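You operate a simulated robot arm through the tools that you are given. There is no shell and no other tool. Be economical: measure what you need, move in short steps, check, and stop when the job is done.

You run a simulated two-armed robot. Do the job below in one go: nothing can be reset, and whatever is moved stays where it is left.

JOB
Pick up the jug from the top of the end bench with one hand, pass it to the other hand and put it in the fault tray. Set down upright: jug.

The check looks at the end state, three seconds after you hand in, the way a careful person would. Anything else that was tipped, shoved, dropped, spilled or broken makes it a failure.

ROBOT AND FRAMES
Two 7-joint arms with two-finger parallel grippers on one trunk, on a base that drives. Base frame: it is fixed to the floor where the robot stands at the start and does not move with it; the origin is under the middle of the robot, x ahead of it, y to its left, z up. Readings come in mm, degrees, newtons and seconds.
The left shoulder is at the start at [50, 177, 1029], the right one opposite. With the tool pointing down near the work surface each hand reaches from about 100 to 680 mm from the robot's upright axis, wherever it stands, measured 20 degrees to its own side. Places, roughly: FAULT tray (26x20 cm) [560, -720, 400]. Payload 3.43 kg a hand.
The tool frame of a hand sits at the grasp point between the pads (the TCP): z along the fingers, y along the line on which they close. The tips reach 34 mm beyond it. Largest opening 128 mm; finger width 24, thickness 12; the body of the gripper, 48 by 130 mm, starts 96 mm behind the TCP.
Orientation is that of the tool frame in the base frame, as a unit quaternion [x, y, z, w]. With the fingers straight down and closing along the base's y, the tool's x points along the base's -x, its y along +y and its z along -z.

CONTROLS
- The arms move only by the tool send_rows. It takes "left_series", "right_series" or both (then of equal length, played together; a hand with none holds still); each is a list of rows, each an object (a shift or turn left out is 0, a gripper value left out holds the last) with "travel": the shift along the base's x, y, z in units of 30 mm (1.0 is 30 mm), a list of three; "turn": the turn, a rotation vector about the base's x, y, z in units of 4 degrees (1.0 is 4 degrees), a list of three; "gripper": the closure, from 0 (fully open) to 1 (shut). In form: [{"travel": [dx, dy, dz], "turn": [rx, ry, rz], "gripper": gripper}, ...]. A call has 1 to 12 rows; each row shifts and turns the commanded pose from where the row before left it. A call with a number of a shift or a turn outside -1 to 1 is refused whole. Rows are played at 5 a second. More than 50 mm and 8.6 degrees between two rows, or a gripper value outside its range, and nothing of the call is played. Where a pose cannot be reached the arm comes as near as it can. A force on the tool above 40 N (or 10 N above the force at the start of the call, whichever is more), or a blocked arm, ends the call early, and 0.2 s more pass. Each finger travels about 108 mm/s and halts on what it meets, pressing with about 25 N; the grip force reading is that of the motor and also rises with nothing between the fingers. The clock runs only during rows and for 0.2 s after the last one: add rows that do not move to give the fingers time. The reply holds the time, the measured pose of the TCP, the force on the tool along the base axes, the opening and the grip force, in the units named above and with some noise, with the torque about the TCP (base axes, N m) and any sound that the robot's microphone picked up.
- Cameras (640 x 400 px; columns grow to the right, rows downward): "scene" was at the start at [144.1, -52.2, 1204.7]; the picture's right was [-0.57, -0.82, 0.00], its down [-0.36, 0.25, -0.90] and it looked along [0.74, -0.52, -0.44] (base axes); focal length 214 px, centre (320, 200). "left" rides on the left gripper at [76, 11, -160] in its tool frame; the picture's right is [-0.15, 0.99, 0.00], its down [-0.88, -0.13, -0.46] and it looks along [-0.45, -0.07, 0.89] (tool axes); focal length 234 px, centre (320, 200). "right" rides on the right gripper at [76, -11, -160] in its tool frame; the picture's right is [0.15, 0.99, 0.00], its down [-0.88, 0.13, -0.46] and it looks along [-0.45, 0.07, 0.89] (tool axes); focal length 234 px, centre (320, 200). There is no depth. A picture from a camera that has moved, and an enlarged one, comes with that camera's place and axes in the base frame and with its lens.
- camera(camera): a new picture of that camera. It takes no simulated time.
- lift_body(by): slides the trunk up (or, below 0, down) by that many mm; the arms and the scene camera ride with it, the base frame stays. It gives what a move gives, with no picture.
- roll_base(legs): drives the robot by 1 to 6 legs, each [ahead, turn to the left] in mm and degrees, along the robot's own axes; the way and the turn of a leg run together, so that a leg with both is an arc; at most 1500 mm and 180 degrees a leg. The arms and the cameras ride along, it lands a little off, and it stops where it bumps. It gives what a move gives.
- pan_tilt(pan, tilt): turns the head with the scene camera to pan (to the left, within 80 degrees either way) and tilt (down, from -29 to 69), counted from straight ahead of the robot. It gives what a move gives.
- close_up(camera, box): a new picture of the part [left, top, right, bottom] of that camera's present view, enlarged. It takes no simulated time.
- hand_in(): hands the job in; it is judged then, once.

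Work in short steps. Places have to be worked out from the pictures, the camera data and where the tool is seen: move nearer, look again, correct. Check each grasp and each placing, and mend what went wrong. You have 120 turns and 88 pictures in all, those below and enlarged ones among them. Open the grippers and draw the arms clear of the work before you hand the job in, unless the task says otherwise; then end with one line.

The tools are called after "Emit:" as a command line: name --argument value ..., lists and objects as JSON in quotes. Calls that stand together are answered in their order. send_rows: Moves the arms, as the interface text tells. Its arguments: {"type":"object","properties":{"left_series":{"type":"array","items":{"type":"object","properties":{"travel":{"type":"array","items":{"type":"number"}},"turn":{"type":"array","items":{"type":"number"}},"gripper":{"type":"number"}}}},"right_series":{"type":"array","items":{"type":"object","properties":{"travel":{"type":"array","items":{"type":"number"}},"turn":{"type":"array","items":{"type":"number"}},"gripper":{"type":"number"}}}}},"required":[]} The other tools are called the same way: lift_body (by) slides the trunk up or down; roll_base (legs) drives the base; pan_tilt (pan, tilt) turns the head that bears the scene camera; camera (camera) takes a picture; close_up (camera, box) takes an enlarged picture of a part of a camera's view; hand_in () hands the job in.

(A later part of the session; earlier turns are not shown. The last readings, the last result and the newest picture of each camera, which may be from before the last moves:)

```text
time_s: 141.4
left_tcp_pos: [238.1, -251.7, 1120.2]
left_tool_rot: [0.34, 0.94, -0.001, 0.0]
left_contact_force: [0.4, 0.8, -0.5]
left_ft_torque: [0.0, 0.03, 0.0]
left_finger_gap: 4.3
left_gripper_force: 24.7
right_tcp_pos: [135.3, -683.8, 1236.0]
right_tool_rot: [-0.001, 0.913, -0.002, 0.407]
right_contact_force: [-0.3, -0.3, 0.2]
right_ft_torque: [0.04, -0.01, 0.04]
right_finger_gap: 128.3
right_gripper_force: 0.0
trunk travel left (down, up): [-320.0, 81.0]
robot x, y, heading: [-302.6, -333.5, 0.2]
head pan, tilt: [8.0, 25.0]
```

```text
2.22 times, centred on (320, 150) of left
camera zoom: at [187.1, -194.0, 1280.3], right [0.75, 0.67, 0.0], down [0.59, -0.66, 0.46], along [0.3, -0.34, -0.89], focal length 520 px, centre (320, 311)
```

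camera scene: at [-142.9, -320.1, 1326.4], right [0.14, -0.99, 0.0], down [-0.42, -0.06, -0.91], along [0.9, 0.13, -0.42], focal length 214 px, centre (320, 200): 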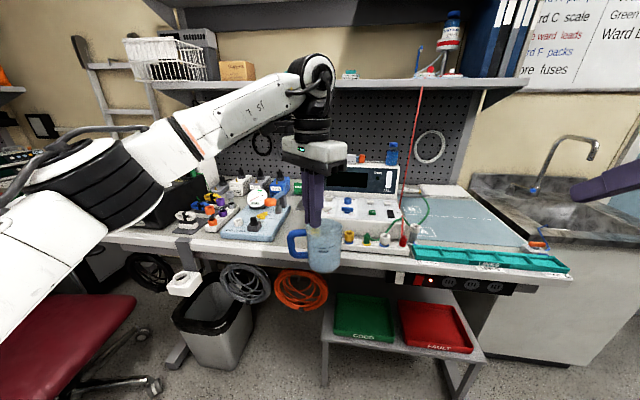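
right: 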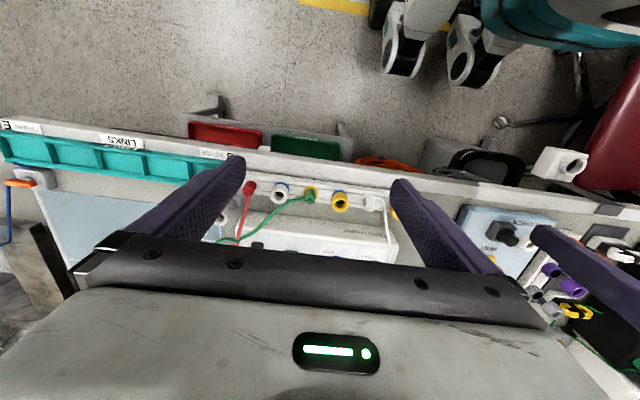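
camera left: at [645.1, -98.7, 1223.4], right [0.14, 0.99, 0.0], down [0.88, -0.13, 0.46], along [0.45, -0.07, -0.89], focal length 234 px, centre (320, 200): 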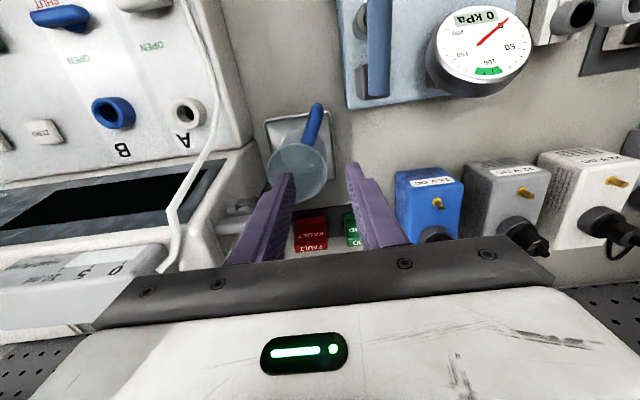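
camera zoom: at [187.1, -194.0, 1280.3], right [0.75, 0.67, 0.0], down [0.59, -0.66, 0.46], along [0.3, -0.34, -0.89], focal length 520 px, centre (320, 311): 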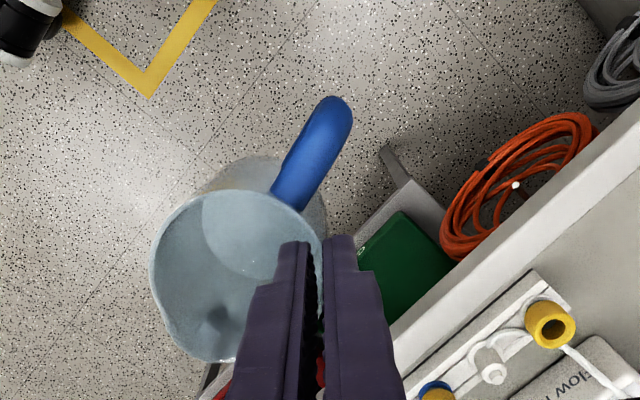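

The jug leans ~4.5° because of its wall taper; I correct that with the left wrist and meanwhile turn the right hand to point along 70° (30° down), stopping about 150 mm short of the jug (centre ≈[213,-276], base z≈998).

Emit:
send_rows --left_series '[{"turn": [-0.42, 0.35, 0]}, {"turn": [-0.42, 0.35, 0]}, {}, {}, {}, {}, {}, {}, {}, {}, {}, {}]' --right_series '[{"turn": [0, -1, 0], "travel": [0, 0.2, -0.3]}, {"turn": [0, -1, 0], "travel": [0, 0.2, -0.3]}, {"turn": [0, -1, 0], "travel": [0, 0.2, -0.3]}, {"turn": [0, 0, 1], "travel": [0.06, 0.35, -0.2]}, {"turn": [0, 0, 1], "travel": [0.06, 0.35, -0.2]}, {"turn": [0, 0, 1], "travel": [0.06, 0.35, -0.2]}, {"turn": [0, 0, 1], "travel": [0.06, 0.35, -0.2]}, {"turn": [0, 0, 1], "travel": [0.06, 0.35, -0.2]}, {"turn": [0, 0, 1], "travel": [0.06, 0.35, -0.2]}, {"turn": [0, 0, 1], "travel": [0.06, 0.35, -0.2]}, {"turn": [0, 0, 1], "travel": [0.06, 0.35, -0.2]}, {"turn": [0, 0, 1], "travel": [0.06, 0.35, -0.2]}]'

```text
time_s: 144.0
left_tcp_pos: [238.5, -251.6, 1121.2]
left_tool_rot: [0.341, 0.939, -0.036, -0.012]
left_contact_force: [0.0, 0.3, -0.8]
left_ft_torque: [0.01, 0.03, 0.03]
left_finger_gap: 4.6
left_gripper_force: 25.2
right_tcp_pos: [152.4, -572.2, 1153.8]
right_tool_rot: [-0.27, 0.823, 0.154, 0.475]
right_contact_force: [-0.1, 0.2, 0.0]
right_ft_torque: [-0.01, -0.04, -0.01]
right_finger_gap: 128.0
right_gripper_force: 0.1
trunk travel left (down, up): [-320.0, 81.0]
robot x, y, heading: [-305.1, -337.8, 0.3]
head pan, tilt: [8.0, 25.0]
```

Right hand continues to the pregrasp pose.

Emit:
send_rows --right_series '[{"turn": [0, 0, 1], "travel": [0.06, 0.64, -0.155]}, {"turn": [0, 0, 1], "travel": [0.06, 0.64, -0.155]}, {"turn": [0, 0, 1], "travel": [0.06, 0.64, -0.155]}, {"turn": [0, 0, 1], "travel": [0.06, 0.64, -0.155]}, {"turn": [0, 0, 1], "travel": [0.06, 0.64, -0.155]}, {"turn": [0, 0, 1], "travel": [0.06, 0.64, -0.155]}, {"turn": [0, 0, 1], "travel": [0.06, 0.64, -0.155]}, {"turn": [0, 0, 1], "travel": [0.06, 0.64, -0.155]}, {"turn": [0, 0, 0.5], "travel": [0.06, 0.64, -0.155]}, {}]'

Emit:
camera --camera "right"

Emit:
close_up --camera "scene" --box '[240, 130, 480, 290]'

```text
time_s: 146.2
left_tcp_pos: [238.8, -252.1, 1120.9]
left_tool_rot: [0.34, 0.94, -0.036, -0.013]
left_contact_force: [-0.6, 0.9, -0.5]
left_ft_torque: [0.05, -0.05, 0.02]
left_finger_gap: 4.2
left_gripper_force: 25.2
right_tcp_pos: [123.6, -325.1, 1112.1]
right_tool_rot: [-0.496, 0.71, 0.284, 0.412]
right_contact_force: [0.1, -0.7, -0.2]
right_ft_torque: [-0.03, 0.0, 0.0]
right_finger_gap: 127.8
right_gripper_force: 0.2
right hand out of reach, approached as far as the arm can: row 2, 3, 4, 5, 6, 7, 8
trunk travel left (down, up): [-320.0, 81.0]
robot x, y, heading: [-303.9, -332.7, 0.2]
head pan, tilt: [8.0, 25.0]
```

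```text
19 pictures are left
camera right: at [71.0, -493.7, 1125.3], right [-0.95, 0.27, -0.13], down [-0.11, 0.09, 0.99], along [0.28, 0.96, -0.05], focal length 234 px, centre (320, 200)
```

right: 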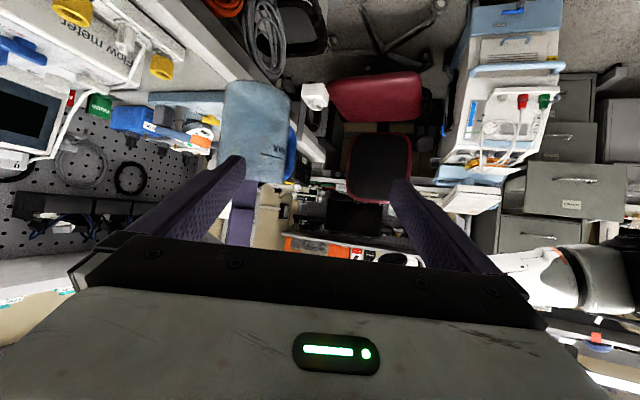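

```text
2.50 times, centred on (360, 210) of scene
camera zoom: at [-143.0, -320.3, 1326.5], right [0.14, -0.99, 0.0], down [-0.42, -0.06, -0.91], along [0.9, 0.13, -0.42], focal length 536 px, centre (220, 175)
```

zoom: 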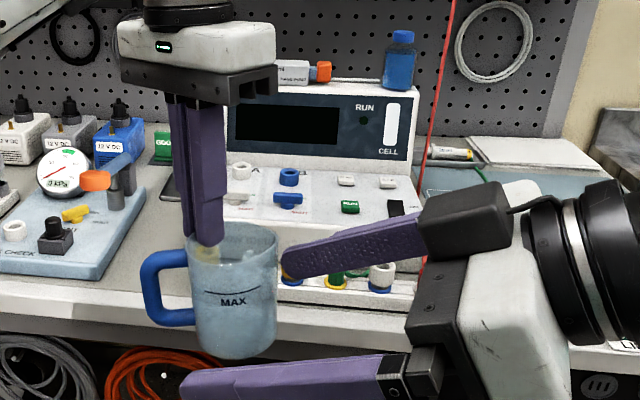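

The right hand came in off to one side (about 67 mm lateral error) with its far finger near the jug, no contact force. I back it off along its axis, then shift sideways to line up.

Emit:
send_rows --right_series '[{"travel": [-0.23, -0.63, 0]}, {"travel": [-0.23, -0.63, 0]}, {}]'

```text
time_s: 147.0
left_tcp_pos: [238.4, -251.5, 1120.2]
left_tool_rot: [0.34, 0.939, -0.037, -0.013]
left_contact_force: [-0.2, 0.4, -0.8]
left_ft_torque: [0.02, -0.02, -0.02]
left_finger_gap: 4.1
left_gripper_force: 24.8
right_tcp_pos: [96.3, -348.4, 1109.1]
right_tool_rot: [-0.496, 0.71, 0.283, 0.412]
right_contact_force: [1.2, 0.6, 0.1]
right_ft_torque: [-0.03, 0.01, -0.05]
right_finger_gap: 127.9
right_gripper_force: 0.1
right hand out of reach, approached as far as the arm can: row 1, 2
trunk travel left (down, up): [-320.0, 81.0]
robot x, y, heading: [-299.2, -334.5, 0.4]
head pan, tilt: [8.0, 25.0]
```

With this heading the right arm is at its limits. I withdraw the right hand to the side while turning it to a more forward heading (20°), and will bring the jug further ahead instead.

Emit:
send_rows --right_series '[{"turn": [0, 0, 0], "travel": [0, -0.9, 0.1]}, {"turn": [0, 0, -0.6], "travel": [0.1, -0.9, 0.1]}, {"turn": [0, 0, -1], "travel": [0.2, -0.9, 0]}, {"turn": [0, 0, -1], "travel": [0.2, -0.9, 0]}, {"turn": [0, 0, -1], "travel": [0.2, -0.9, 0]}, {"turn": [0, 0, -1], "travel": [0.2, -0.9, 0]}, {"turn": [0, 0, -1], "travel": [0.2, -0.9, 0]}, {"turn": [0, 0, -1], "travel": [0.2, -0.9, 0]}, {"turn": [0, 0, -1], "travel": [0.2, -0.9, 0]}, {"turn": [0, 0, -1], "travel": [0.3, -0.9, 0]}, {"turn": [0, 0, -1], "travel": [0.3, 0, 0]}, {"turn": [0, 0, -1], "travel": [0.4, 0, 0]}]'

Emit:
roll_base --legs '[[-200, 0]]'

Emit:
lift_body --by 70

```text
time_s: 149.6
left_tcp_pos: [239.1, -250.8, 1119.8]
left_tool_rot: [0.34, 0.939, -0.036, -0.013]
left_contact_force: [0.1, -0.9, -0.7]
left_ft_torque: [0.02, -0.03, 0.0]
left_finger_gap: 4.1
left_gripper_force: 24.9
right_tcp_pos: [156.8, -593.2, 1113.2]
right_tool_rot: [-0.208, 0.841, 0.118, 0.486]
right_contact_force: [0.1, -0.6, -0.1]
right_ft_torque: [0.02, -0.04, -0.02]
right_finger_gap: 128.2
right_gripper_force: 0.1
right hand out of reach, approached as far as the arm can: row 1, 2
trunk travel left (down, up): [-320.0, 81.0]
robot x, y, heading: [-304.9, -332.2, 0.0]
head pan, tilt: [8.0, 25.0]
```

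```text
time_s: 151.2
left_tcp_pos: [39.3, -251.6, 1120.9]
left_tool_rot: [0.34, 0.94, -0.035, -0.013]
left_contact_force: [0.3, 0.4, -0.6]
left_ft_torque: [0.02, -0.02, -0.02]
left_finger_gap: 4.3
left_gripper_force: 25.4
right_tcp_pos: [-42.7, -594.9, 1115.3]
right_tool_rot: [-0.207, 0.841, 0.117, 0.486]
right_contact_force: [-0.5, -0.3, 0.2]
right_ft_torque: [0.0, -0.03, -0.04]
right_finger_gap: 127.7
right_gripper_force: 0.1
trunk travel left (down, up): [-320.0, 81.0]
robot x, y, heading: [-500.7, -332.4, 0.2]
head pan, tilt: [8.0, 25.0]
```

```text
time_s: 152.2
left_tcp_pos: [39.8, -251.7, 1190.6]
left_tool_rot: [0.34, 0.94, -0.036, -0.013]
left_contact_force: [0.7, 1.0, 0.0]
left_ft_torque: [0.05, -0.02, -0.02]
left_finger_gap: 4.1
left_gripper_force: 25.3
right_tcp_pos: [-41.5, -594.1, 1182.9]
right_tool_rot: [-0.207, 0.841, 0.118, 0.485]
right_contact_force: [-0.6, 0.4, -1.4]
right_ft_torque: [-0.01, 0.0, -0.01]
right_finger_gap: 128.0
right_gripper_force: 0.0
trunk travel left (down, up): [-390.0, 11.0]
robot x, y, heading: [-500.0, -334.3, 0.2]
head pan, tilt: [8.0, 25.0]
```

Now I rotate the jug a further -32° with the left hand to put it at about [0,-404], held high, and bring the right hand underneath it (tool point 110 mm lower), so the jug can be lowered between its open fingers.

Emit:
send_rows --left_series '[{"turn": [0, 0, -1], "travel": [-0.03, -0.47, 0]}, {"turn": [0, 0, -1], "travel": [-0.03, -0.47, 0]}, {"turn": [0, 0, -1], "travel": [-0.03, -0.47, 0]}, {"turn": [0, 0, -1], "travel": [-0.03, -0.47, 0]}, {"turn": [0, 0, -1], "travel": [-0.03, -0.47, 0]}, {"turn": [0, 0, -1], "travel": [-0.03, -0.47, 0]}, {"turn": [0, 0, -1], "travel": [-0.03, -0.47, 0]}, {"turn": [0, 0, -1], "travel": [-0.03, -0.47, 0]}, {"travel": [0, -0.47, 0]}, {"travel": [0, -0.47, 0]}, {}, {}]' --right_series '[{"travel": [0, 0, -0.9]}, {"travel": [0, 0, -0.9]}, {"travel": [0, 0, -0.9]}, {"travel": [0, 0, -0.9]}, {"travel": [0.2, 0, -0.9]}, {"travel": [0.2, 0, -0.9]}, {"travel": [0.2, 0, -0.9]}, {"travel": [0.2, 0.3, -0.3]}, {"travel": [0.2, 0.3, 0]}, {"travel": [0.2, 0.3, 0]}, {"travel": [0.2, 0.3, 0]}, {}]'

Emit:
pan_tilt --pan -10 --tilt 40

Emit:
camera --camera "scene"

```text
time_s: 154.8
left_tcp_pos: [-85.4, -344.9, 1164.9]
left_tool_rot: [0.586, 0.809, -0.031, -0.023]
left_contact_force: [-0.1, 1.0, -0.6]
left_ft_torque: [-0.01, -0.04, 0.01]
left_finger_gap: 3.9
left_gripper_force: 24.8
left hand out of reach, approached as far as the arm can: row 1, 2, 3, 4, 5, 6, 7, 8
right_tcp_pos: [-0.1, -558.3, 985.3]
right_tool_rot: [-0.208, 0.841, 0.118, 0.485]
right_contact_force: [0.2, -0.9, -0.4]
right_ft_torque: [-0.02, -0.04, 0.02]
right_finger_gap: 128.0
right_gripper_force: 0.1
trunk travel left (down, up): [-390.0, 11.0]
robot x, y, heading: [-503.8, -334.7, 0.2]
head pan, tilt: [8.0, 25.0]
```

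```text
time_s: 155.7
left_tcp_pos: [-85.3, -344.6, 1164.8]
left_tool_rot: [0.586, 0.81, -0.032, -0.023]
left_contact_force: [0.7, 0.0, -0.9]
left_ft_torque: [0.0, -0.01, -0.01]
left_finger_gap: 4.1
left_gripper_force: 25.0
right_tcp_pos: [0.2, -558.7, 985.9]
right_tool_rot: [-0.208, 0.841, 0.118, 0.486]
right_contact_force: [-0.7, -0.8, -0.1]
right_ft_torque: [-0.01, -0.02, 0.0]
right_finger_gap: 128.2
right_gripper_force: 0.1
trunk travel left (down, up): [-390.0, 11.0]
robot x, y, heading: [-499.2, -336.3, 0.2]
head pan, tilt: [-10.0, 40.0]
```

```text
17 pictures are left
camera scene: at [-348.9, -348.3, 1373.2], right [-0.17, -0.99, 0.0], down [-0.63, 0.11, -0.77], along [0.76, -0.13, -0.64], focal length 214 px, centre (320, 200)
```

scene: 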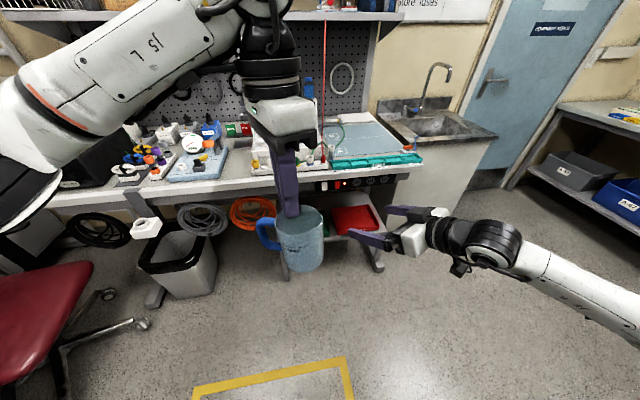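

Left reached the wanted yaw but stopped nearer, at [-85,-345,1165]. I try extending it forward again in small steps while slightly lower.

Emit:
send_rows --left_series '[{"travel": [0.7, 0, -0.6]}, {"travel": [0.7, 0, -0.4]}, {"travel": [0.7, 0, 0]}, {"travel": [0.7, 0, 0]}, {}]'

```text
time_s: 156.9
left_tcp_pos: [-82.5, -344.4, 1158.2]
left_tool_rot: [0.584, 0.811, -0.031, -0.022]
left_contact_force: [0.3, 0.3, 0.3]
left_ft_torque: [0.04, -0.02, 0.03]
left_finger_gap: 3.9
left_gripper_force: 25.1
left hand out of reach, approached as far as the arm can: row 1, 2, 3, 4
right_tcp_pos: [0.4, -557.4, 984.9]
right_tool_rot: [-0.208, 0.841, 0.118, 0.486]
right_contact_force: [-0.7, 0.3, 0.2]
right_ft_torque: [-0.01, -0.02, 0.0]
right_finger_gap: 128.1
right_gripper_force: 0.0
trunk travel left (down, up): [-390.0, 11.0]
robot x, y, heading: [-503.3, -334.1, 0.1]
head pan, tilt: [-10.0, 40.0]
```

Yaw limits the left reach, so I give back 16° of yaw while extending forward, and turn the right hand to a 45° heading.

Emit:
send_rows --left_series '[{"turn": [0, 0, 1], "travel": [0.5, 0.1, -0.3]}, {"turn": [0, 0, 1], "travel": [0.5, 0.1, -0.3]}, {"turn": [0, 0, 1], "travel": [0.5, 0.1, 0]}, {"turn": [0, 0, 1], "travel": [0.5, 0.1, 0]}, {}]' --right_series '[{"turn": [0, 0, 1]}, {"turn": [0, 0, 1]}, {"turn": [0, 0, 1]}, {"turn": [0, 0, 1]}, {}]'

```text
time_s: 158.1
left_tcp_pos: [-20.9, -333.1, 1140.9]
left_tool_rot: [0.467, 0.884, -0.034, -0.017]
left_contact_force: [0.0, -0.5, -0.2]
left_ft_torque: [0.02, -0.05, -0.02]
left_finger_gap: 4.2
left_gripper_force: 25.2
right_tcp_pos: [-1.1, -533.2, 987.1]
right_tool_rot: [-0.308, 0.807, 0.181, 0.47]
right_contact_force: [0.2, 0.1, 0.5]
right_ft_torque: [-0.01, 0.0, 0.01]
right_finger_gap: 128.1
right_gripper_force: 0.1
right hand out of reach, approached as far as the arm can: row 3, 4
trunk travel left (down, up): [-390.0, 11.0]
robot x, y, heading: [-500.5, -336.2, 0.4]
head pan, tilt: [-10.0, 40.0]
```

Left holds the jug at centre ≈[-50,-353], bottom ≈1025. I lower the right hand a little, then slide it in beneath the jug.

Emit:
send_rows --right_series '[{"travel": [0, 0, -0.7]}, {"travel": [0, 0, -0.7]}, {"travel": [-0.23, 0.86, 0]}, {"travel": [-0.23, 0.86, 0]}, {"travel": [-0.23, 0.86, 0]}, {"travel": [-0.23, 0.86, 0]}, {"travel": [-0.23, 0.86, 0]}, {"travel": [-0.23, 0.86, 0]}, {"travel": [-0.23, 0.86, 0]}, {}]'

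Emit:
camera --camera "scene"

Emit:
camera --camera "right"

```text
time_s: 160.3
left_tcp_pos: [-20.9, -332.9, 1140.4]
left_tool_rot: [0.467, 0.883, -0.034, -0.018]
left_contact_force: [-0.2, -0.1, -0.9]
left_ft_torque: [0.02, 0.01, 0.01]
left_finger_gap: 4.1
left_gripper_force: 25.2
right_tcp_pos: [-50.9, -353.4, 945.0]
right_tool_rot: [-0.322, 0.804, 0.184, 0.465]
right_contact_force: [0.2, -0.3, -0.5]
right_ft_torque: [0.0, 0.02, -0.02]
right_finger_gap: 127.9
right_gripper_force: 0.0
trunk travel left (down, up): [-390.0, 11.0]
robot x, y, heading: [-503.5, -333.5, 0.4]
head pan, tilt: [-10.0, 40.0]
```

```text
16 pictures are left
camera scene: at [-348.9, -348.6, 1373.1], right [-0.17, -0.99, 0.0], down [-0.63, 0.11, -0.77], along [0.75, -0.13, -0.64], focal length 214 px, centre (320, 200)
```

scene: 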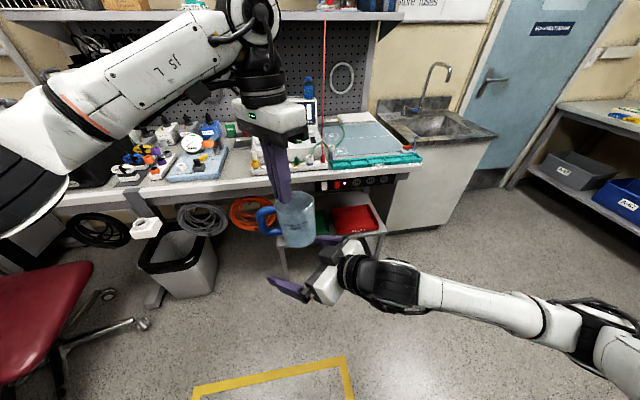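

```text
15 pictures are left
camera right: at [-171.6, -481.6, 958.3], right [-0.73, 0.67, -0.13], down [-0.06, 0.13, 0.99], along [0.68, 0.74, -0.06], focal length 234 px, centre (320, 200)
```

right: 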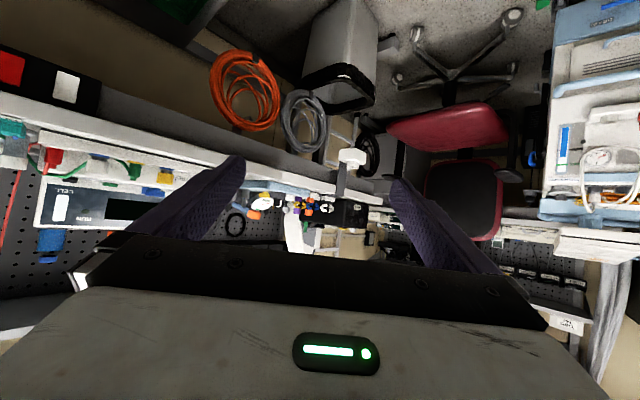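

The right hand is centred under the jug. I lower the jug 60 mm and check.

Emit:
send_rows --left_series '[{"travel": [0, 0, -0.7]}, {"travel": [0, 0, -0.7]}, {"travel": [0, 0, -0.6]}, {}]'

Emit:
close_up --camera "scene" --box '[230, 170, 390, 310]'

```text
time_s: 161.3
left_tcp_pos: [-21.1, -333.8, 1080.6]
left_tool_rot: [0.467, 0.883, -0.034, -0.018]
left_contact_force: [0.5, 0.5, -0.8]
left_ft_torque: [-0.02, -0.03, -0.02]
left_finger_gap: 4.2
left_gripper_force: 25.3
right_tcp_pos: [-49.9, -352.8, 944.9]
right_tool_rot: [-0.323, 0.803, 0.185, 0.464]
right_contact_force: [0.0, 0.3, 0.5]
right_ft_torque: [-0.02, 0.03, 0.05]
right_finger_gap: 128.1
right_gripper_force: 0.0
trunk travel left (down, up): [-390.0, 11.0]
robot x, y, heading: [-502.7, -336.5, 0.4]
head pan, tilt: [-10.0, 40.0]
```

```text
2.86 times, centred on (310, 240) of scene
camera zoom: at [-348.9, -348.4, 1373.2], right [-0.17, -0.99, 0.0], down [-0.63, 0.11, -0.77], along [0.75, -0.13, -0.64], focal length 613 px, centre (349, 86)
```

zoom: 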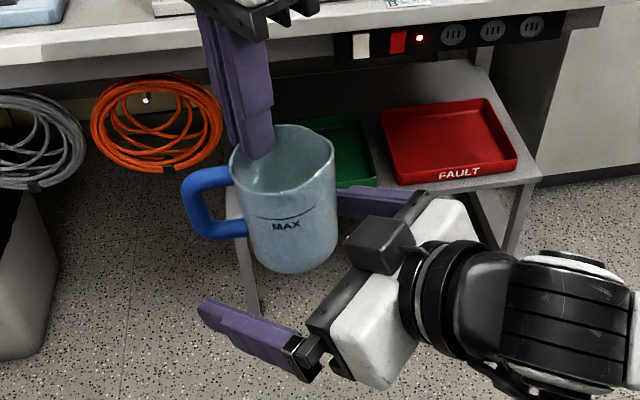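

The jug sits between the fingers and is upright. I lower it another 50 mm and nudge the right hand to centre on it.

Emit:
send_rows --left_series '[{"travel": [0, 0, -0.6]}, {"travel": [0, 0, -0.6]}, {"travel": [0, 0, -0.5]}, {}]' --right_series '[{"travel": [-0.1, 0, 0]}, {"travel": [-0.1, 0, 0]}, {}, {}]'

Emit:
close_up --camera "scene" --box '[230, 190, 390, 310]'

```text
time_s: 162.3
left_tcp_pos: [-21.6, -332.2, 1029.6]
left_tool_rot: [0.467, 0.883, -0.033, -0.018]
left_contact_force: [0.0, 0.0, -1.3]
left_ft_torque: [0.0, -0.03, -0.01]
left_finger_gap: 3.8
left_gripper_force: 25.2
right_tcp_pos: [-56.1, -353.9, 944.5]
right_tool_rot: [-0.323, 0.803, 0.185, 0.465]
right_contact_force: [0.9, 0.8, 0.4]
right_ft_torque: [0.03, -0.03, -0.06]
right_finger_gap: 128.0
right_gripper_force: 0.0
trunk travel left (down, up): [-390.0, 11.0]
robot x, y, heading: [-499.4, -334.8, 0.1]
head pan, tilt: [-10.0, 40.0]
```

```text
3.33 times, centred on (310, 250) of scene
camera zoom: at [-348.9, -348.4, 1373.2], right [-0.17, -0.99, 0.0], down [-0.63, 0.11, -0.77], along [0.75, -0.13, -0.64], focal length 715 px, centre (353, 33)
```

zoom: 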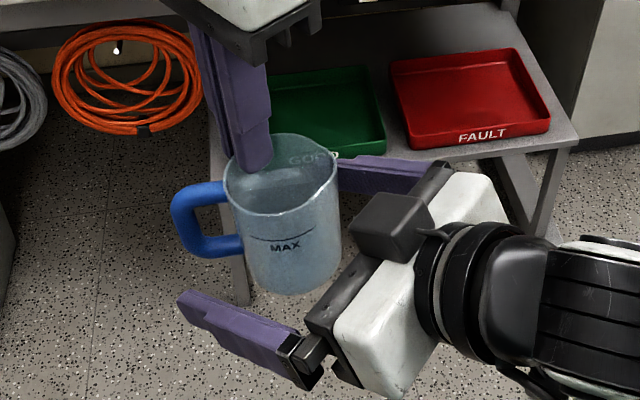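

The near finger's tip would catch the handle as it closes. I turn the jug another -12° with the left hand and draw the right hand back ~12 mm.

Emit:
send_rows --left_series '[{"turn": [0, 0, -1], "travel": [0.04, -0.07, 0]}, {"turn": [0, 0, -1], "travel": [0.04, -0.07, 0]}, {"turn": [0, 0, -1], "travel": [0.04, -0.07, 0]}, {}]' --right_series '[{"travel": [-0.1, -0.1, 0]}, {"travel": [-0.1, -0.1, 0]}, {"travel": [-0.1, -0.1, 0]}, {}]'

Emit:
close_up --camera "scene" --box '[230, 190, 390, 310]'

```text
time_s: 163.3
left_tcp_pos: [-22.3, -319.6, 1026.9]
left_tool_rot: [0.495, 0.868, -0.031, -0.019]
left_contact_force: [-0.3, 1.2, -0.4]
left_ft_torque: [-0.01, 0.0, -0.01]
left_finger_gap: 4.2
left_gripper_force: 25.1
left hand out of reach, approached as far as the arm can: row 1, 2, 3
right_tcp_pos: [-64.5, -360.9, 945.9]
right_tool_rot: [-0.322, 0.804, 0.184, 0.465]
right_contact_force: [-0.5, -0.2, 0.0]
right_ft_torque: [-0.03, 0.01, 0.01]
right_finger_gap: 127.9
right_gripper_force: 0.0
trunk travel left (down, up): [-390.0, 11.0]
robot x, y, heading: [-502.3, -337.3, 0.2]
head pan, tilt: [-10.0, 40.0]
```

```text
3.33 times, centred on (310, 250) of scene
camera zoom: at [-348.8, -348.6, 1373.1], right [-0.17, -0.99, 0.0], down [-0.63, 0.11, -0.77], along [0.75, -0.13, -0.64], focal length 715 px, centre (353, 33)
```

zoom: 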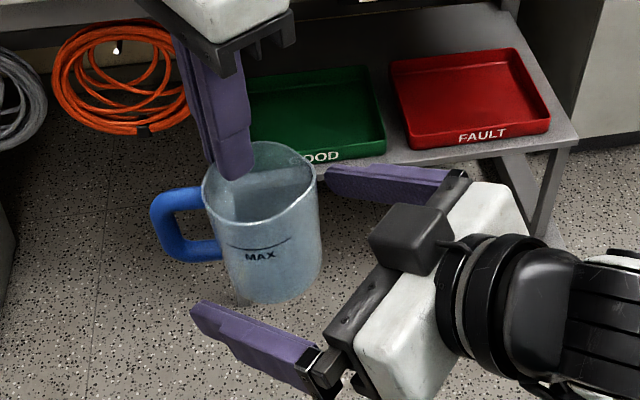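

Left is at its yaw limit (≈59°), so I instead turn the right hand's heading by +12° toward the handle side and recentre on the jug (≈[-58,-338]).

Emit:
send_rows --right_series '[{"turn": [0, 0, 1], "travel": [0, 0.1, 0]}, {"turn": [0, 0, 1], "travel": [0, 0.1, 0]}, {"turn": [0, 0, 1], "travel": [0, 0.1, 0]}, {"travel": [0, 0.13, 0]}, {}]'

Emit:
close_up --camera "scene" --box '[230, 190, 390, 310]'

```text
time_s: 164.5
left_tcp_pos: [-23.0, -319.2, 1026.1]
left_tool_rot: [0.495, 0.868, -0.032, -0.018]
left_contact_force: [0.7, -1.2, -0.5]
left_ft_torque: [-0.02, -0.01, -0.01]
left_finger_gap: 4.0
left_gripper_force: 24.9
right_tcp_pos: [-65.5, -348.5, 944.6]
right_tool_rot: [-0.405, 0.766, 0.232, 0.443]
right_contact_force: [-1.0, 0.2, 0.0]
right_ft_torque: [0.01, 0.02, 0.0]
right_finger_gap: 127.8
right_gripper_force: 0.0
trunk travel left (down, up): [-390.0, 11.0]
robot x, y, heading: [-500.0, -330.3, 0.2]
head pan, tilt: [-10.0, 40.0]
```

```text
3.33 times, centred on (310, 250) of scene
camera zoom: at [-348.9, -348.4, 1373.1], right [-0.17, -0.99, 0.0], down [-0.63, 0.11, -0.77], along [0.75, -0.13, -0.64], focal length 715 px, centre (353, 33)
```

zoom: 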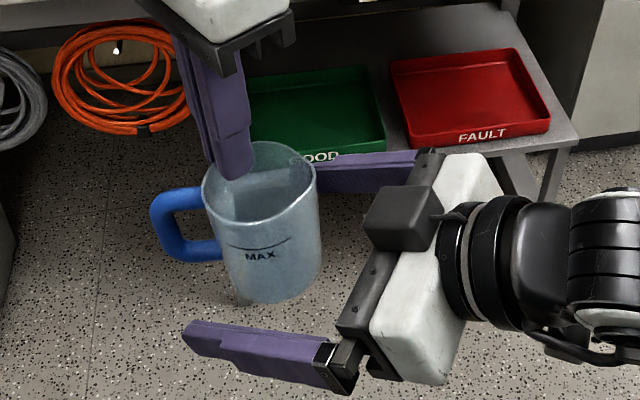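

Clearances now look good: the near finger will meet the jug below the handle. I close the right hand gradually.

Emit:
send_rows --right_series '[{"gripper": 0.35}, {"gripper": 0.45}, {"gripper": 0.55}, {"gripper": 0.7}, {"gripper": 0.8}, {"gripper": 0.8}]'

Emit:
close_up --camera "scene" --box '[230, 190, 390, 310]'

```text
time_s: 165.9
left_tcp_pos: [-23.4, -319.5, 1025.5]
left_tool_rot: [0.495, 0.868, -0.031, -0.022]
left_contact_force: [-18.0, 11.2, 1.6]
left_ft_torque: [0.68, 0.74, -0.37]
left_finger_gap: 4.2
left_gripper_force: 25.2
right_tcp_pos: [-62.8, -350.0, 944.5]
right_tool_rot: [-0.403, 0.767, 0.229, 0.444]
right_contact_force: [17.2, -11.8, -0.6]
right_ft_torque: [0.15, 0.77, -0.67]
right_finger_gap: 67.3
right_gripper_force: 24.9
trunk travel left (down, up): [-390.0, 11.0]
robot x, y, heading: [-503.2, -338.1, -0.1]
head pan, tilt: [-10.0, 40.0]
```

```text
3.33 times, centred on (310, 250) of scene
camera zoom: at [-348.9, -348.4, 1373.1], right [-0.17, -0.99, 0.0], down [-0.63, 0.11, -0.77], along [0.75, -0.13, -0.64], focal length 715 px, centre (353, 33)
```

zoom: 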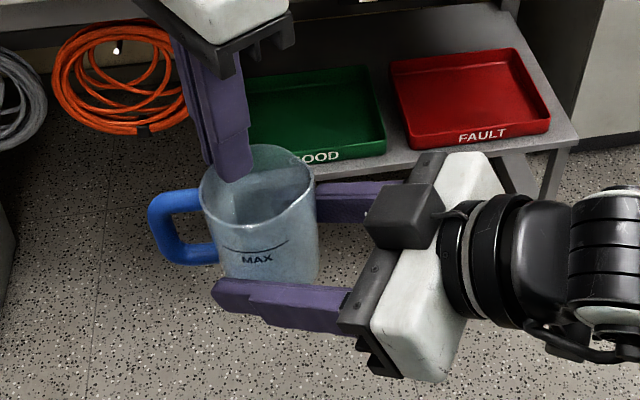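

The right hand holds the jug (67 mm, 25 N) but the two arms push against each other by ~20 N sideways. I relax that by letting the right hand give way a few mm.

Emit:
send_rows --right_series '[{"travel": [0.08, -0.05, 0], "gripper": 1.0}, {"travel": [0.08, -0.06, 0]}, {}]'

```text
time_s: 166.7
left_tcp_pos: [-22.1, -321.4, 1027.9]
left_tool_rot: [0.495, 0.868, -0.033, -0.017]
left_contact_force: [-8.3, 4.5, -1.0]
left_ft_torque: [0.39, 0.44, -0.36]
left_finger_gap: 3.6
left_gripper_force: 24.9
right_tcp_pos: [-60.3, -351.4, 945.2]
right_tool_rot: [-0.406, 0.765, 0.234, 0.442]
right_contact_force: [7.9, -4.2, 0.5]
right_ft_torque: [0.03, 0.22, -0.03]
right_finger_gap: 66.9
right_gripper_force: 24.6
trunk travel left (down, up): [-390.0, 11.0]
robot x, y, heading: [-505.1, -335.1, 0.3]
head pan, tilt: [-10.0, 40.0]
```

Much lower. One more small relaxation, then I open the left hand slightly (the inner finger stays inside the mouth, so ~40 mm opening).

Emit:
send_rows --right_series '[{"travel": [0.1, -0.06, 0]}, {}, {}, {}, {}]' --left_series '[{}, {}, {"gripper": 0.85}, {"gripper": 0.75}, {"gripper": 0.75}]'

Emit:
close_up --camera "left" --box '[180, 60, 460, 260]'

```text
time_s: 167.9
left_tcp_pos: [-22.7, -321.2, 1026.0]
left_tool_rot: [0.495, 0.868, -0.032, -0.018]
left_contact_force: [0.8, 0.4, -0.4]
left_ft_torque: [-0.02, 0.0, 0.03]
left_finger_gap: 31.9
left_gripper_force: 0.1
right_tcp_pos: [-56.6, -353.7, 944.7]
right_tool_rot: [-0.405, 0.766, 0.232, 0.442]
right_contact_force: [0.4, -0.4, 0.2]
right_ft_torque: [-0.05, 0.0, 0.03]
right_finger_gap: 66.0
right_gripper_force: 24.7
trunk travel left (down, up): [-390.0, 11.0]
robot x, y, heading: [-503.0, -333.6, 0.0]
head pan, tilt: [-10.0, 40.0]
```

```text
2.00 times, centred on (320, 160) of left
camera zoom: at [-41.8, -242.6, 1184.5], right [0.92, 0.38, -0.07], down [0.37, -0.81, 0.47], along [0.12, -0.46, -0.88], focal length 468 px, centre (320, 280)
```

zoom: 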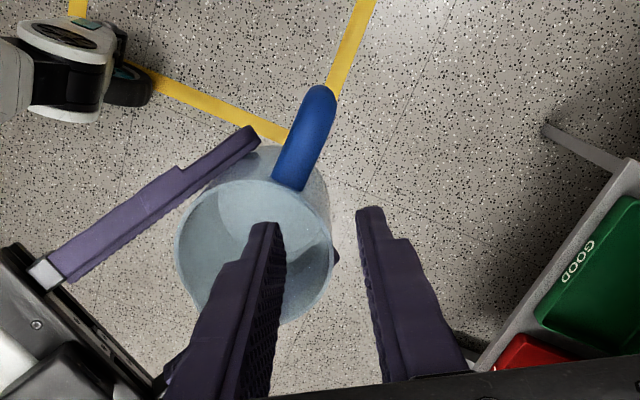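

The right hand now holds the jug alone, steady. I raise the left hand straight out of the mouth and move it aside.

Emit:
send_rows --left_series '[{"travel": [0, 0, 0.7]}, {"travel": [0, 0, 0.9]}, {"travel": [0, 0, 0.9]}, {"travel": [-0.2, 0.6, 0.6]}, {"travel": [-0.2, 0.9, 0.3], "turn": [0, 0, 1]}, {"travel": [-0.2, 0.9, 0], "turn": [0, 0, 1]}, {"travel": [-0.2, 0.9, 0], "turn": [0, 0, 1]}, {"travel": [-0.2, 0.9, 0], "turn": [0, 0, 1]}, {"travel": [0, 0.9, 0], "turn": [0, 0, 1]}, {"travel": [0, 0.5, 0], "turn": [0, 0, 1]}]'

Emit:
pan_tilt --pan -25 --tilt 35

Emit:
camera --camera "scene"

```text
time_s: 170.1
left_tcp_pos: [-58.0, -134.4, 1113.5]
left_tool_rot: [0.307, 0.951, -0.036, -0.011]
left_contact_force: [-0.9, -0.7, 0.2]
left_ft_torque: [-0.02, -0.02, -0.03]
left_finger_gap: 32.0
left_gripper_force: 0.0
left hand out of reach, approached as far as the arm can: row 1, 3
right_tcp_pos: [-57.1, -353.8, 944.5]
right_tool_rot: [-0.406, 0.765, 0.233, 0.442]
right_contact_force: [-0.6, 0.5, 1.1]
right_ft_torque: [0.0, -0.01, -0.03]
right_finger_gap: 65.8
right_gripper_force: 25.0
trunk travel left (down, up): [-390.0, 11.0]
robot x, y, heading: [-502.0, -331.1, 0.1]
head pan, tilt: [-10.0, 40.0]
```

```text
time_s: 170.8
left_tcp_pos: [-56.8, -133.7, 1114.5]
left_tool_rot: [0.307, 0.951, -0.036, -0.012]
left_contact_force: [-0.7, -0.2, -0.6]
left_ft_torque: [0.02, -0.01, 0.0]
left_finger_gap: 31.9
left_gripper_force: 0.1
right_tcp_pos: [-57.4, -354.6, 945.8]
right_tool_rot: [-0.405, 0.765, 0.232, 0.443]
right_contact_force: [-0.1, -0.3, -0.2]
right_ft_torque: [-0.02, 0.03, 0.03]
right_finger_gap: 66.1
right_gripper_force: 25.1
trunk travel left (down, up): [-390.0, 11.0]
robot x, y, heading: [-500.2, -336.9, 0.2]
head pan, tilt: [-25.0, 35.0]
```

```text
8 pictures are left
camera scene: at [-352.7, -370.8, 1380.7], right [-0.42, -0.91, 0.0], down [-0.52, 0.24, -0.82], along [0.74, -0.34, -0.57], focal length 214 px, centre (320, 200)
```

scene: 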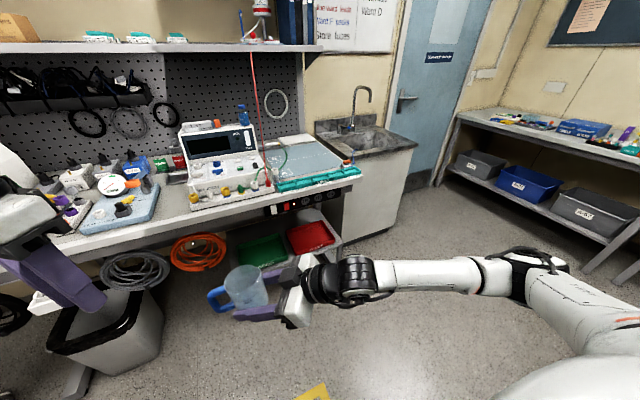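

The jug is securely in the right hand. The tray spans about x 456–655, y -855..-588, floor ≈400, below the bench overhang. I first raise and pull back the left arm, then shift the robot sideways (while still far from the bench) to y≈-620.

Emit:
send_rows --left_series '[{"travel": [-0.3, 0.1, 0.9]}, {"travel": [-0.7, 0.1, 0.9]}, {"travel": [-0.7, 0.1, 0.9]}, {"travel": [-0.8, 0.1, 0.9]}, {"travel": [-0.8, 0.1, 0.8]}, {"travel": [-0.8, 0.1, 0.6]}, {}]'

Emit:
roll_base --legs '[[0, -60], [330, 0], [0, 60]]'

Emit:
lift_body --by -230

```text
time_s: 172.4
left_tcp_pos: [-179.4, -114.8, 1265.2]
left_tool_rot: [0.307, 0.951, -0.037, -0.012]
left_contact_force: [-0.6, 0.8, 0.5]
left_ft_torque: [0.01, 0.01, 0.02]
left_finger_gap: 32.0
left_gripper_force: 0.1
right_tcp_pos: [-56.8, -354.4, 944.4]
right_tool_rot: [-0.405, 0.765, 0.232, 0.443]
right_contact_force: [0.4, 0.6, -0.6]
right_ft_torque: [-0.04, 0.0, 0.04]
right_finger_gap: 65.9
right_gripper_force: 25.5
trunk travel left (down, up): [-390.0, 11.0]
robot x, y, heading: [-500.6, -333.8, 0.3]
head pan, tilt: [-25.0, 35.0]
```

```text
time_s: 179.9
left_tcp_pos: [-11.3, -402.6, 1264.5]
left_tool_rot: [0.305, 0.952, -0.038, -0.012]
left_contact_force: [-0.2, -0.4, 0.7]
left_ft_torque: [0.02, -0.01, 0.03]
left_finger_gap: 32.3
left_gripper_force: 0.0
right_tcp_pos: [111.7, -640.7, 945.2]
right_tool_rot: [-0.406, 0.766, 0.232, 0.442]
right_contact_force: [0.5, -0.1, -0.4]
right_ft_torque: [-0.04, 0.04, 0.0]
right_finger_gap: 65.6
right_gripper_force: 25.3
trunk travel left (down, up): [-390.0, 11.0]
robot x, y, heading: [-332.6, -621.7, -0.0]
head pan, tilt: [-25.0, 35.0]
```

```text
time_s: 182.3
left_tcp_pos: [-12.2, -402.7, 1034.4]
left_tool_rot: [0.306, 0.951, -0.036, -0.011]
left_contact_force: [-0.6, 0.1, 0.1]
left_ft_torque: [0.01, 0.01, 0.01]
left_finger_gap: 32.1
left_gripper_force: 0.1
right_tcp_pos: [112.1, -640.5, 715.4]
right_tool_rot: [-0.406, 0.766, 0.232, 0.442]
right_contact_force: [-0.4, 0.0, 0.3]
right_ft_torque: [-0.03, 0.0, -0.03]
right_finger_gap: 65.2
right_gripper_force: 25.1
trunk travel left (down, up): [-160.0, 241.0]
robot x, y, heading: [-333.9, -622.5, 0.5]
head pan, tilt: [-25.0, 35.0]
```

Now I turn the right tool to a ~25° heading while lowering the jug to a travel height (base ≈470), still in front of the bench.

Emit:
send_rows --right_series '[{"turn": [0, 0, -1], "travel": [0.1, -0.23, -0.56]}, {"turn": [0, 0, -1], "travel": [0.1, -0.23, -0.56]}, {"turn": [0, 0, -1], "travel": [0.1, -0.23, -0.56]}, {"turn": [0, 0, -1], "travel": [0.1, -0.23, -0.56]}, {"turn": [0, 0, -1], "travel": [0.1, -0.23, -0.56]}, {"turn": [0, 0, -1], "travel": [0.1, -0.23, -0.56]}, {"turn": [0, 0, -1], "travel": [0.1, -0.23, -0.56]}, {"turn": [0, 0, -0.5], "travel": [0.1, -0.23, -0.56]}, {"travel": [0.1, -0.23, -0.56]}, {"travel": [0.1, -0.23, -0.56]}, {"travel": [0.1, -0.23, -0.56]}, {"travel": [0.1, -0.23, -0.56]}]'

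Emit:
pan_tilt --pan -20 --tilt 45

Emit:
camera --camera "scene"

```text
time_s: 184.9
left_tcp_pos: [-11.9, -403.0, 1034.7]
left_tool_rot: [0.305, 0.952, -0.036, -0.012]
left_contact_force: [0.3, -0.1, -0.3]
left_ft_torque: [0.01, 0.0, 0.02]
left_finger_gap: 31.8
left_gripper_force: 0.1
right_tcp_pos: [151.9, -797.9, 516.5]
right_tool_rot: [-0.194, 0.844, 0.11, 0.488]
right_contact_force: [0.8, -0.9, 0.2]
right_ft_torque: [0.0, 0.0, 0.05]
right_finger_gap: 65.0
right_gripper_force: 24.8
right hand out of reach, approached as far as the arm can: row 5, 6, 7, 8, 9
trunk travel left (down, up): [-160.0, 241.0]
robot x, y, heading: [-333.2, -622.0, 0.3]
head pan, tilt: [-25.0, 35.0]
```

```text
time_s: 185.7
left_tcp_pos: [-11.2, -402.8, 1033.9]
left_tool_rot: [0.305, 0.952, -0.036, -0.012]
left_contact_force: [-0.3, -0.2, -0.1]
left_ft_torque: [-0.01, -0.01, -0.03]
left_finger_gap: 31.8
left_gripper_force: 0.1
right_tcp_pos: [152.0, -799.0, 518.2]
right_tool_rot: [-0.194, 0.844, 0.11, 0.488]
right_contact_force: [0.4, 0.2, -0.2]
right_ft_torque: [-0.02, 0.03, 0.01]
right_finger_gap: 65.1
right_gripper_force: 24.7
trunk travel left (down, up): [-160.0, 241.0]
robot x, y, heading: [-332.5, -626.6, 0.5]
head pan, tilt: [-20.0, 45.0]
```

```text
7 pictures are left
camera scene: at [-187.1, -649.2, 1135.9], right [-0.34, -0.94, 0.0], down [-0.67, 0.24, -0.71], along [0.67, -0.24, -0.71], focal length 214 px, centre (320, 200)
```

scene: 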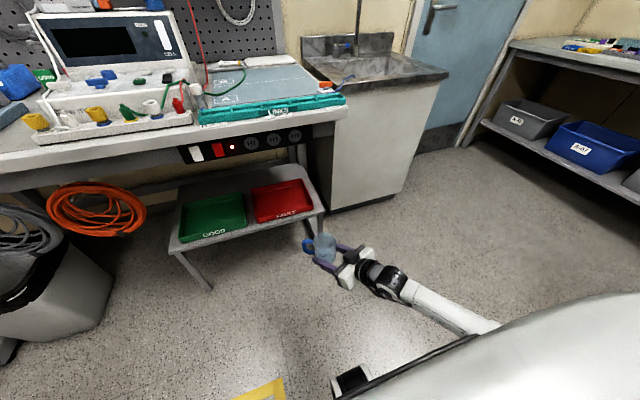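

The jug is low and upright at [152,-799,518]. I shift it +75 mm in y to line up with the tray centre and pull the left hand back and up for margin.

Emit:
send_rows --left_series '[{"travel": [-0.6, 0, 0.6]}, {"travel": [-0.6, 0, 0.6]}, {"travel": [-0.6, 0, 0.6]}, {"travel": [-0.3, 0, 0.6]}, {}]' --right_series '[{"travel": [0, 0.65, 0]}, {"travel": [0, 0.65, 0]}, {"travel": [0, 0.65, 0]}, {"travel": [0, 0.65, 0]}, {}]'

```text
time_s: 186.9
left_tcp_pos: [-73.9, -402.4, 1107.9]
left_tool_rot: [0.306, 0.951, -0.038, -0.011]
left_contact_force: [-0.4, 0.2, -0.3]
left_ft_torque: [-0.04, 0.01, -0.01]
left_finger_gap: 32.0
left_gripper_force: 0.0
right_tcp_pos: [174.7, -762.1, 521.7]
right_tool_rot: [-0.196, 0.844, 0.118, 0.485]
right_contact_force: [-0.8, 0.5, -0.3]
right_ft_torque: [-0.02, 0.02, -0.02]
right_finger_gap: 65.0
right_gripper_force: 25.8
right hand out of reach, approached as far as the arm can: row 2, 3, 4
trunk travel left (down, up): [-160.0, 241.0]
robot x, y, heading: [-330.0, -625.8, 0.3]
head pan, tilt: [-20.0, 45.0]
```

The arm's limit is at y≈-762, so I ease back slightly and make up the remaining ~45 mm with the base.

Emit:
send_rows --right_series '[{"travel": [-0.2, -0.3, 0]}, {}]'

Emit:
roll_base --legs '[[0, 25], [118, 0], [0, -25]]'

```text
time_s: 187.5
left_tcp_pos: [-74.2, -402.3, 1106.8]
left_tool_rot: [0.306, 0.951, -0.038, -0.012]
left_contact_force: [0.1, -0.5, -0.4]
left_ft_torque: [0.0, -0.01, -0.05]
left_finger_gap: 31.9
left_gripper_force: 0.0
right_tcp_pos: [169.8, -771.9, 522.0]
right_tool_rot: [-0.195, 0.844, 0.113, 0.487]
right_contact_force: [-0.2, 0.1, 0.7]
right_ft_torque: [-0.02, 0.01, 0.01]
right_finger_gap: 65.0
right_gripper_force: 24.9
trunk travel left (down, up): [-160.0, 241.0]
robot x, y, heading: [-331.7, -624.2, 0.3]
head pan, tilt: [-20.0, 45.0]
```

```text
time_s: 191.2
left_tcp_pos: [32.2, -352.1, 1107.5]
left_tool_rot: [0.307, 0.951, -0.037, -0.011]
left_contact_force: [-0.3, -0.8, 0.0]
left_ft_torque: [0.01, 0.01, 0.0]
left_finger_gap: 32.3
left_gripper_force: 0.1
right_tcp_pos: [276.7, -723.7, 521.0]
right_tool_rot: [-0.195, 0.844, 0.113, 0.486]
right_contact_force: [0.2, -0.5, 0.1]
right_ft_torque: [-0.03, -0.03, 0.0]
right_finger_gap: 65.0
right_gripper_force: 25.5
trunk travel left (down, up): [-160.0, 241.0]
robot x, y, heading: [-230.6, -570.6, 0.6]
head pan, tilt: [-20.0, 45.0]
```

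Lined up at y≈-724. I drive ahead 150 mm and look before going under the bench.

Emit:
roll_base --legs '[[150, 0]]'

Emit:
pan_tilt --pan -25 --tilt 55

Emit:
camera --camera "scene"

```text
time_s: 192.6
left_tcp_pos: [180.8, -351.3, 1107.2]
left_tool_rot: [0.306, 0.951, -0.036, -0.012]
left_contact_force: [-0.2, 0.1, 0.7]
left_ft_torque: [-0.03, 0.0, 0.0]
left_finger_gap: 31.9
left_gripper_force: 0.0
right_tcp_pos: [425.1, -720.6, 521.5]
right_tool_rot: [-0.194, 0.845, 0.113, 0.486]
right_contact_force: [0.5, -0.2, 0.0]
right_ft_torque: [-0.04, 0.03, 0.0]
right_finger_gap: 64.8
right_gripper_force: 24.7
trunk travel left (down, up): [-160.0, 241.0]
robot x, y, heading: [-77.3, -568.6, 0.4]
head pan, tilt: [-20.0, 45.0]
```

```text
time_s: 193.3
left_tcp_pos: [182.4, -351.3, 1107.2]
left_tool_rot: [0.306, 0.951, -0.036, -0.011]
left_contact_force: [-0.4, 0.7, 0.3]
left_ft_torque: [0.01, -0.04, 0.0]
left_finger_gap: 32.2
left_gripper_force: 0.2
right_tcp_pos: [426.4, -721.2, 521.0]
right_tool_rot: [-0.194, 0.845, 0.113, 0.486]
right_contact_force: [-0.1, 0.2, -0.2]
right_ft_torque: [0.0, 0.03, 0.01]
right_finger_gap: 65.0
right_gripper_force: 24.8
trunk travel left (down, up): [-160.0, 241.0]
robot x, y, heading: [-79.6, -567.0, 0.6]
head pan, tilt: [-25.0, 55.0]
```

```text
6 pictures are left
camera scene: at [57.7, -601.2, 1122.5], right [-0.42, -0.91, 0.0], down [-0.74, 0.34, -0.57], along [0.52, -0.24, -0.82], focal length 214 px, centre (320, 200)
```

scene: 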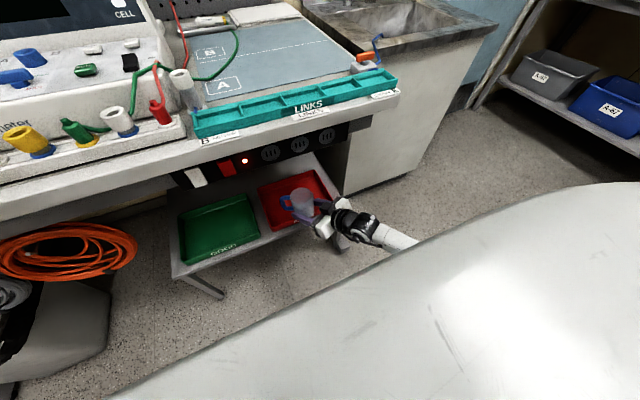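

The jug floats above the front of the FAULT tray with clearance under the bench. I drive the last 105 mm.

Emit:
roll_base --legs '[[105, 0]]'

Emit:
pan_tilt --pan -50 --tilt 45

Emit:
camera --camera "scene"

```text
time_s: 194.5
left_tcp_pos: [285.9, -350.6, 1105.6]
left_tool_rot: [0.306, 0.951, -0.036, -0.012]
left_contact_force: [0.0, 0.0, -0.1]
left_ft_torque: [0.01, 0.02, 0.0]
left_finger_gap: 32.2
left_gripper_force: 0.1
right_tcp_pos: [530.6, -720.1, 521.4]
right_tool_rot: [-0.195, 0.844, 0.114, 0.487]
right_contact_force: [-0.1, -0.2, 0.0]
right_ft_torque: [-0.04, 0.01, 0.03]
right_finger_gap: 65.2
right_gripper_force: 25.6
trunk travel left (down, up): [-160.0, 241.0]
robot x, y, heading: [27.2, -570.5, 0.3]
head pan, tilt: [-25.0, 55.0]
```

```text
time_s: 195.4
left_tcp_pos: [286.2, -351.1, 1107.2]
left_tool_rot: [0.307, 0.951, -0.036, -0.012]
left_contact_force: [-0.2, 0.0, -0.1]
left_ft_torque: [0.01, 0.01, -0.03]
left_finger_gap: 32.1
left_gripper_force: 0.1
right_tcp_pos: [531.0, -720.6, 521.2]
right_tool_rot: [-0.195, 0.844, 0.113, 0.487]
right_contact_force: [-0.5, 0.1, 0.0]
right_ft_torque: [-0.02, 0.02, -0.05]
right_finger_gap: 65.3
right_gripper_force: 24.7
trunk travel left (down, up): [-160.0, 241.0]
robot x, y, heading: [26.9, -568.7, 0.5]
head pan, tilt: [-50.0, 45.0]
```

```text
5 pictures are left
camera scene: at [149.0, -632.5, 1135.9], right [-0.76, -0.65, 0.0], down [-0.46, 0.54, -0.71], along [0.46, -0.54, -0.71], focal length 214 px, centre (320, 200)
```

scene: 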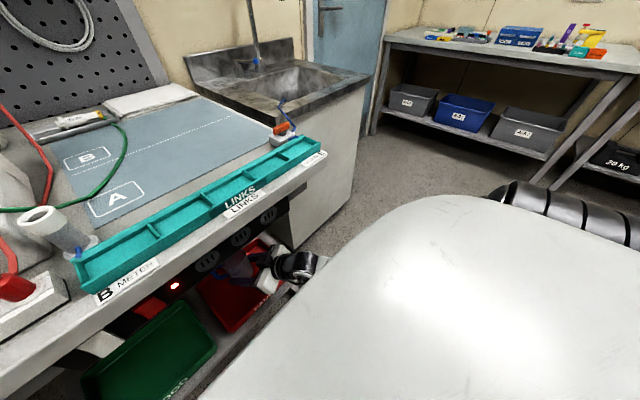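

The view is blocked by the bench but the numbers put the jug at the tray's middle ([541,-716]). I lower with the trunk by 50 mm, which keeps the pose exactly.

Emit:
lift_body --by -50

Emit:
close_up --camera "scene" --box '[180, 220, 330, 340]'

```text
time_s: 196.3
left_tcp_pos: [284.6, -351.5, 1057.4]
left_tool_rot: [0.306, 0.951, -0.037, -0.012]
left_contact_force: [0.7, -0.3, 0.0]
left_ft_torque: [0.03, -0.02, -0.02]
left_finger_gap: 32.1
left_gripper_force: 0.0
right_tcp_pos: [530.1, -721.8, 471.9]
right_tool_rot: [-0.194, 0.845, 0.113, 0.486]
right_contact_force: [-0.7, -0.3, 0.1]
right_ft_torque: [-0.03, 0.03, 0.0]
right_finger_gap: 64.9
right_gripper_force: 25.1
trunk travel left (down, up): [-110.0, 291.0]
robot x, y, heading: [26.2, -572.7, 0.1]
head pan, tilt: [-50.0, 45.0]
```

```text
3.33 times, centred on (255, 280) of scene
camera zoom: at [148.9, -632.6, 1085.9], right [-0.76, -0.65, 0.0], down [-0.46, 0.54, -0.71], along [0.46, -0.54, -0.71], focal length 715 px, centre (537, -67)
```

zoom: 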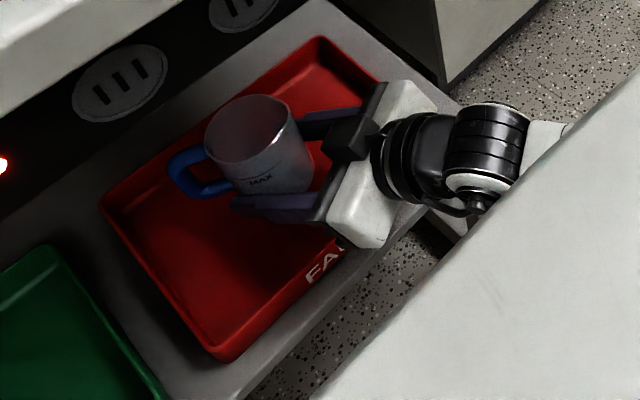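

The jug is inside the tray outline, hand clear of the front wall. I lower 20 mm with the arm, watching the force.

Emit:
send_rows --right_series '[{"travel": [0, 0, -0.17]}, {"travel": [0, 0, -0.17]}, {"travel": [0, 0, -0.17]}, {"travel": [0, 0, -0.17]}, {}]'

```text
time_s: 197.5
left_tcp_pos: [285.0, -350.5, 1057.4]
left_tool_rot: [0.306, 0.951, -0.037, -0.012]
left_contact_force: [0.5, -0.1, 0.5]
left_ft_torque: [0.0, 0.02, 0.04]
left_finger_gap: 31.9
left_gripper_force: 0.0
right_tcp_pos: [530.4, -720.9, 450.3]
right_tool_rot: [-0.194, 0.845, 0.114, 0.486]
right_contact_force: [-0.3, -0.5, 0.6]
right_ft_torque: [0.0, 0.01, 0.04]
right_finger_gap: 64.6
right_gripper_force: 25.4
trunk travel left (down, up): [-110.0, 291.0]
robot x, y, heading: [27.4, -568.2, 0.3]
head pan, tilt: [-50.0, 45.0]
```

No contact yet; I go on in 3 mm steps.

Emit:
send_rows --right_series '[{"travel": [0, 0, -0.1]}, {"travel": [0, 0, -0.1]}, {}]'

Emit:
send_rows --right_series '[{"travel": [0, 0, -0.08]}, {}]'

```text
time_s: 198.3
left_tcp_pos: [285.6, -352.5, 1056.9]
left_tool_rot: [0.307, 0.951, -0.037, -0.012]
left_contact_force: [0.1, 0.3, 1.3]
left_ft_torque: [-0.01, 0.03, -0.01]
left_finger_gap: 31.7
left_gripper_force: 0.1
right_tcp_pos: [531.2, -721.9, 446.2]
right_tool_rot: [-0.195, 0.844, 0.115, 0.486]
right_contact_force: [-1.0, 0.1, -0.2]
right_ft_torque: [0.01, -0.03, 0.0]
right_finger_gap: 64.8
right_gripper_force: 24.7
trunk travel left (down, up): [-110.0, 291.0]
robot x, y, heading: [25.2, -568.6, 0.5]
head pan, tilt: [-50.0, 45.0]
```

```text
time_s: 198.9
left_tcp_pos: [286.3, -349.7, 1058.8]
left_tool_rot: [0.306, 0.951, -0.035, -0.011]
left_contact_force: [0.8, 0.3, 0.1]
left_ft_torque: [-0.01, -0.01, 0.01]
left_finger_gap: 32.0
left_gripper_force: 0.2
right_tcp_pos: [529.6, -721.9, 441.6]
right_tool_rot: [-0.195, 0.845, 0.114, 0.485]
right_contact_force: [-0.4, 0.7, -0.4]
right_ft_torque: [-0.02, 0.0, 0.01]
right_finger_gap: 65.1
right_gripper_force: 24.7
trunk travel left (down, up): [-110.0, 291.0]
robot x, y, heading: [31.2, -576.1, 0.4]
head pan, tilt: [-50.0, 45.0]
```

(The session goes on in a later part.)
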